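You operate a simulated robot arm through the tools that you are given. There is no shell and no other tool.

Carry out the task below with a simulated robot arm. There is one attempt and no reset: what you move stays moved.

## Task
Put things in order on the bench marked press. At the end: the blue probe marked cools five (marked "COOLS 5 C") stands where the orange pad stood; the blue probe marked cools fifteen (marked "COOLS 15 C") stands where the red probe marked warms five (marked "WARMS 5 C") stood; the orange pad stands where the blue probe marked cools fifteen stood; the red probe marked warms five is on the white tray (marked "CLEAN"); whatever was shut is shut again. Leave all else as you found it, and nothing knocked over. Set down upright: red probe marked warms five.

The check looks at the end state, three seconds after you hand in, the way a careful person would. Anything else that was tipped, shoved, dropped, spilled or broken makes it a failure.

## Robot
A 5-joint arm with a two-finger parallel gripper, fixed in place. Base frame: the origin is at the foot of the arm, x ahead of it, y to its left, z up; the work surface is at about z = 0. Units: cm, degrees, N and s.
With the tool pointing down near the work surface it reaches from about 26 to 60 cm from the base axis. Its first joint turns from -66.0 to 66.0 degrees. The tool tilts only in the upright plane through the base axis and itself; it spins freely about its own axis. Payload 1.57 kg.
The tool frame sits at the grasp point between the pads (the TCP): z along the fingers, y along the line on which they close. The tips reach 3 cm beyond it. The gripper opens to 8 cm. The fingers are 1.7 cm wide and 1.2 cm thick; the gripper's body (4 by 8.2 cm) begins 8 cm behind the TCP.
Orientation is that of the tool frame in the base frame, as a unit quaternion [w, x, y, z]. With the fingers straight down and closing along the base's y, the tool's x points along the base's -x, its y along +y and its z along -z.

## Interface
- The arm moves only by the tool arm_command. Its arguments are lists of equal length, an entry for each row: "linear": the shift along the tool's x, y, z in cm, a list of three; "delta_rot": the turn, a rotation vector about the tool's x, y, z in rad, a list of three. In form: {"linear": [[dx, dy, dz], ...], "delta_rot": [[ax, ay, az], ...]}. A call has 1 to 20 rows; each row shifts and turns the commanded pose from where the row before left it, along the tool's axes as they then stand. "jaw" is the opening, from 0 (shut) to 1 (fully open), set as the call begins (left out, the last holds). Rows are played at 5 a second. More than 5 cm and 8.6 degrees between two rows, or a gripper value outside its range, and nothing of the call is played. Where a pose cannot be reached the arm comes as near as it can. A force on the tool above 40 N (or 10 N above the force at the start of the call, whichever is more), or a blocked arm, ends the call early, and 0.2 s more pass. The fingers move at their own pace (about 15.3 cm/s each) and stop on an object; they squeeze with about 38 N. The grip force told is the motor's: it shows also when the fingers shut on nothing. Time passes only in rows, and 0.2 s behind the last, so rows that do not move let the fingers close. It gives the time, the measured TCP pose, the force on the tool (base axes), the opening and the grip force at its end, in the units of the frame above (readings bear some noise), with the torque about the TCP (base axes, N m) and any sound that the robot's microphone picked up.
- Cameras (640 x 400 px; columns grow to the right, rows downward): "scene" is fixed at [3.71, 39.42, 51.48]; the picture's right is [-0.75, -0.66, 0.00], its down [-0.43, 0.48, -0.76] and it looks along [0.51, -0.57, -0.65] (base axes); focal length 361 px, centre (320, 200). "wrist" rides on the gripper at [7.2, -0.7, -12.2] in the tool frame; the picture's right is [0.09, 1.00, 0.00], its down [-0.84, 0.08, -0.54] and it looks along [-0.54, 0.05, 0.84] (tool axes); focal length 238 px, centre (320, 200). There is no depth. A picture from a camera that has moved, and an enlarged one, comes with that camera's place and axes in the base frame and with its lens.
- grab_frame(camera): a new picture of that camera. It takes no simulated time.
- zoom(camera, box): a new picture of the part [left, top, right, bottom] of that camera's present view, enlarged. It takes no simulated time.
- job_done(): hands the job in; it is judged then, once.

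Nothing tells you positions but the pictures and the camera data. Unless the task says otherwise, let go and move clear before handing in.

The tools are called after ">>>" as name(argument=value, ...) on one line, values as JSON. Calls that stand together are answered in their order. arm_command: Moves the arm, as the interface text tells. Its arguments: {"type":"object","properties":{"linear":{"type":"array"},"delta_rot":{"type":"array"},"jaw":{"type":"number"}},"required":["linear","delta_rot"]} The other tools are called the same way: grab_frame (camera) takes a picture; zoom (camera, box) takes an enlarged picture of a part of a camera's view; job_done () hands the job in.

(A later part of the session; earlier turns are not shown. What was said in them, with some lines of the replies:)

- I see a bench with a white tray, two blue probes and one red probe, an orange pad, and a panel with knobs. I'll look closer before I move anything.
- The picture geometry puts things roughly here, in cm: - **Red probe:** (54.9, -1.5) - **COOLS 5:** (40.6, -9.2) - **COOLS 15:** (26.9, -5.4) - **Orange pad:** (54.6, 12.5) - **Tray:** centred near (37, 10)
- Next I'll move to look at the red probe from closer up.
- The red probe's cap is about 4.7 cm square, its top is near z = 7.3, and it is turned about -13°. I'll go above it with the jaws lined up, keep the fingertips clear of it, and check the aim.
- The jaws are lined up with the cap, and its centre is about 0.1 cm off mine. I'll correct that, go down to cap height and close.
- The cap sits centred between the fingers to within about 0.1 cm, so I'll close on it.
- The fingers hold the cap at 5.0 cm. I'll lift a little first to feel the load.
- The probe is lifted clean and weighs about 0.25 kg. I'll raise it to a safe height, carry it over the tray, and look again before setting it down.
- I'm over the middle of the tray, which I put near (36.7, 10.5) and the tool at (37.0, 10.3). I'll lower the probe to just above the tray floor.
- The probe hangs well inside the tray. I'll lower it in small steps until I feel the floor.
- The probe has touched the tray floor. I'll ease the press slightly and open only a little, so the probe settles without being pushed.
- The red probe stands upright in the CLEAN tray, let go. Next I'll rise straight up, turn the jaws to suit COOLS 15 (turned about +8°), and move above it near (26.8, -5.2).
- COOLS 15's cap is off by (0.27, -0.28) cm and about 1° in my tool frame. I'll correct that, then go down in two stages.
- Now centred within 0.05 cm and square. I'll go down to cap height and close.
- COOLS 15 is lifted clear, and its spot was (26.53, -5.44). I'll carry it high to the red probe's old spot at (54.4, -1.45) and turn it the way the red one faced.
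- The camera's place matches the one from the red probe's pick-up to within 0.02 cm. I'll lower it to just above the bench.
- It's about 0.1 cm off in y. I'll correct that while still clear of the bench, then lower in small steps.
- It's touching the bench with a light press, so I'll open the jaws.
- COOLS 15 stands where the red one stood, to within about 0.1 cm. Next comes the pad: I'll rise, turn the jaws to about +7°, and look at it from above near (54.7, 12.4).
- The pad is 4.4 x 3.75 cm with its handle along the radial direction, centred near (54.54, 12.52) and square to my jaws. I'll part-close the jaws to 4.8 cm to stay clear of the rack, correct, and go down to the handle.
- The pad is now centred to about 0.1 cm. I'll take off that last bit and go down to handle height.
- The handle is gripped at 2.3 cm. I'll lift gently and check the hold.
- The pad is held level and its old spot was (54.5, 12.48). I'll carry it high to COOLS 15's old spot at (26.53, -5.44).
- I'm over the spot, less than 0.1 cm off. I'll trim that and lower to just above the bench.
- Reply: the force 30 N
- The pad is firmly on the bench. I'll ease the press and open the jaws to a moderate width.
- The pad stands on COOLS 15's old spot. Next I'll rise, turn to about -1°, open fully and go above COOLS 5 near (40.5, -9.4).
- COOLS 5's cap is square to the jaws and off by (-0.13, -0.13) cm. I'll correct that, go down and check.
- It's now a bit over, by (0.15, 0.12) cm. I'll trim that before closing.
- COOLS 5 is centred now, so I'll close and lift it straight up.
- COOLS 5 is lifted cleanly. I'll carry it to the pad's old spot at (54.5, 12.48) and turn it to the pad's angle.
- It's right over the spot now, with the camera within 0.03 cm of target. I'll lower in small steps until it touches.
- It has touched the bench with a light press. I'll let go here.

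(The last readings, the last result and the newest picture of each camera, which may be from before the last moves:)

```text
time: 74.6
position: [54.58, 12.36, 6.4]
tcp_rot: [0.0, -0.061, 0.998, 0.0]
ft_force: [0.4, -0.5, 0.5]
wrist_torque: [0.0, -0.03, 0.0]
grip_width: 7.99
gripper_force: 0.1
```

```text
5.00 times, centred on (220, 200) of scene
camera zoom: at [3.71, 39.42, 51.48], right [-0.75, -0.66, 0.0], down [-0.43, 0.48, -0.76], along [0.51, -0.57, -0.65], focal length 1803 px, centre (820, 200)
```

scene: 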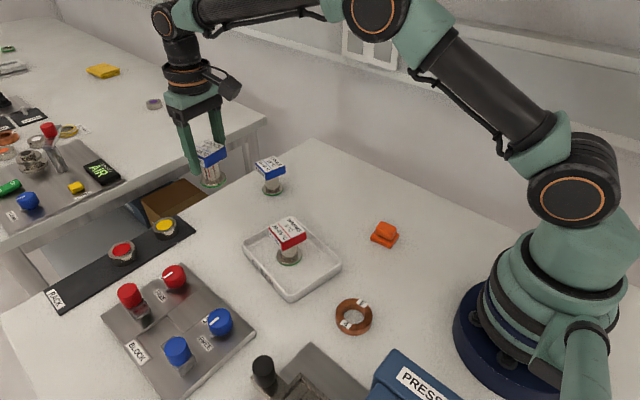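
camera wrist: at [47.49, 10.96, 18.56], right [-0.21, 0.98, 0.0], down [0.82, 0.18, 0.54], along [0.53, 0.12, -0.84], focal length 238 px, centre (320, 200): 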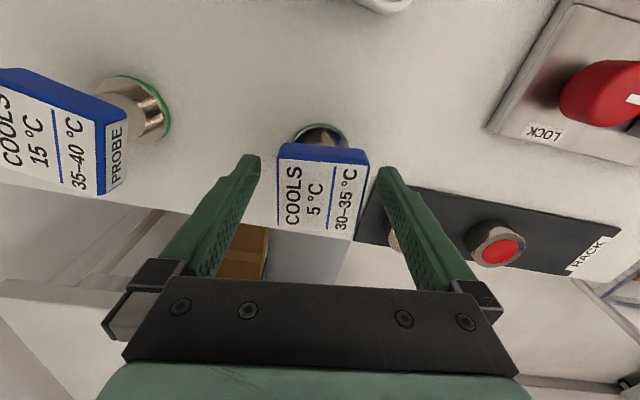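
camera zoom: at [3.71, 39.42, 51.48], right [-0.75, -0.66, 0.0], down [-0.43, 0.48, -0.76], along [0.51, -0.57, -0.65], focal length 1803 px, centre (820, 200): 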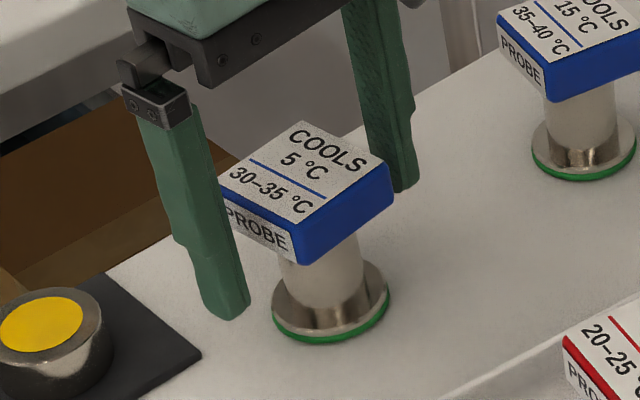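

COOLS 5 stands free on the pad's old spot. I'll rise clear and move back towards where the arm started, then inspect everything.

>>> arm_command(linear=[[0, 0, -1.0], [0, 0, -2.0], [0, 0, -3.0], [0, 0, -3.5], [0, 0, -3.5], [0, 0, -3.5], [2.5, 0.8, -0.5], [3, 1.0, -0.5], [3, 1.0, -0.5], [3, 1.0, -0.5], [3, 1.0, -0.5], [3, 1.0, -0.5], [2, 0.6, -0.5], [0, 0, 0], [0, 0, 0]], delta_rot=[[0, 0, 0], [0, 0, 0], [0, 0, 0], [0, 0, 0], [0, 0, 0], [0, 0, 0], [0, 0, 0], [0, 0, 0], [0, 0, 0], [0, 0, 0], [0, 0, 0], [0, 0, 0], [0, 0, 0], [0, 0, 0], [0, 0, 0]], jaw=1)

>>> grab_frame(camera="scene")

>>> grab_frame(camera="wrist")

>>> zoom(camera="scene", box=[180, 130, 420, 280])

>>> zoom(camera="scene", box=[40, 200, 360, 400])

>>> zoom(camera="scene", box=[240, 280, 480, 400])

```text
time: 77.8
position: [34.45, 16.32, 26.56]
tcp_rot: [0.001, -0.062, 0.998, 0.001]
ft_force: [-0.5, 0.4, 0.3]
wrist_torque: [0.0, -0.02, -0.03]
grip_width: 8.0
gripper_force: 0.1
```

```text
taken
```

scene: 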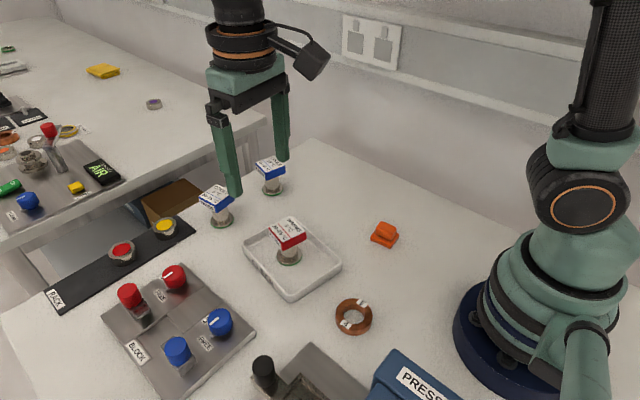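

```text
taken
camera wrist: at [27.37, 14.89, 38.68], right [-0.21, 0.98, 0.0], down [0.82, 0.18, 0.54], along [0.53, 0.12, -0.84], focal length 238 px, centre (320, 200)
```

wrist: 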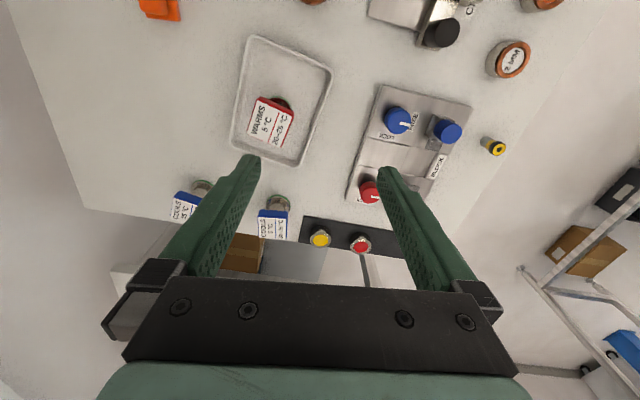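

```text
2.67 times, centred on (300, 205) of scene
camera zoom: at [3.71, 39.42, 51.48], right [-0.75, -0.66, 0.0], down [-0.43, 0.48, -0.76], along [0.51, -0.57, -0.65], focal length 962 px, centre (373, 187)
```

zoom: 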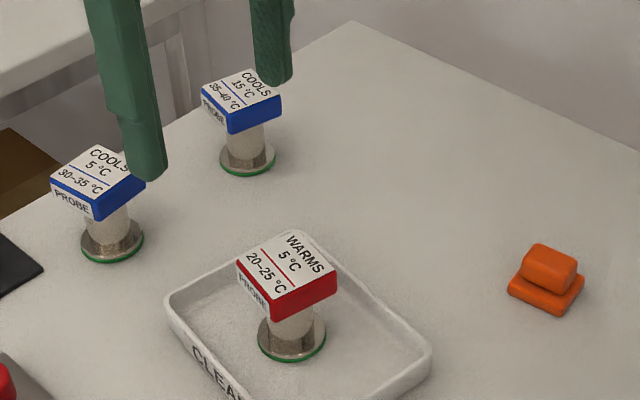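

```text
2.00 times, centred on (200, 300) of scene
camera zoom: at [3.71, 39.42, 51.48], right [-0.75, -0.66, 0.0], down [-0.43, 0.48, -0.76], along [0.51, -0.57, -0.65], focal length 721 px, centre (560, 0)
```

zoom: 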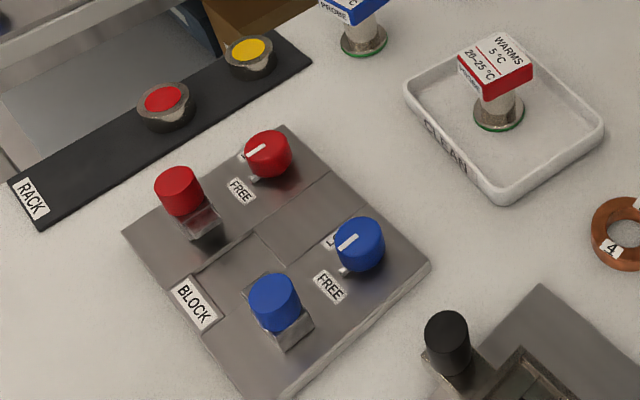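

```text
2.67 times, centred on (360, 340) of scene
camera zoom: at [3.71, 39.42, 51.48], right [-0.75, -0.66, 0.0], down [-0.43, 0.48, -0.76], along [0.51, -0.57, -0.65], focal length 962 px, centre (213, -173)
```

zoom: 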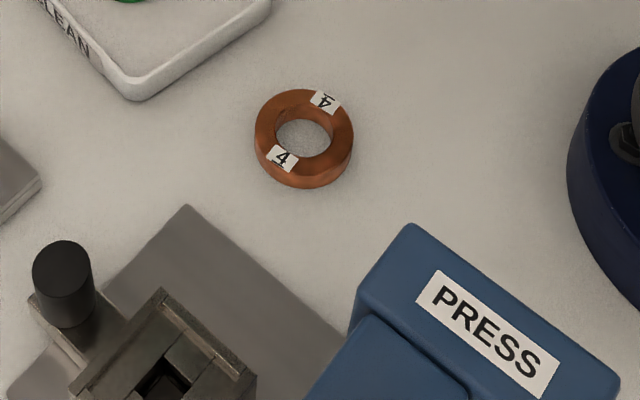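

All four moves check out against the first pictures:
- **COOLS 15:** its foot is on the red probe's old spot.
- **COOLS 5:** it stands where the pad was.
- **Orange pad:** it stands where COOLS 15 was.
- **Red probe:** it is upright on the CLEAN tray.

The tray, ring, block, rack and press look unmoved, nothing was opened, and the arm is clear, so I'm handing in.

>>> job_done()

```text
The job is handed in.
```

The press bench is in order and I've handed the job in; the result of the check hasn't come back. In the last pictures everything was upright and the arm was well clear.

| Item | Where it stands now |
|---|---|
| Blue probe, COOLS 5 C | where the orange pad stood |
| Blue probe, COOLS 15 C | where the red probe stood |
| Orange pad | where COOLS 15 C stood |
| Red probe, WARMS 5 C | upright on the white CLEAN tray |

The three swapped items look to be within about 0.1–0.2 cm of the old spots, judged from the pictures. I didn't open anything, so there was nothing to shut again. The tray, ring, block, rack and press look just as they did at the start.
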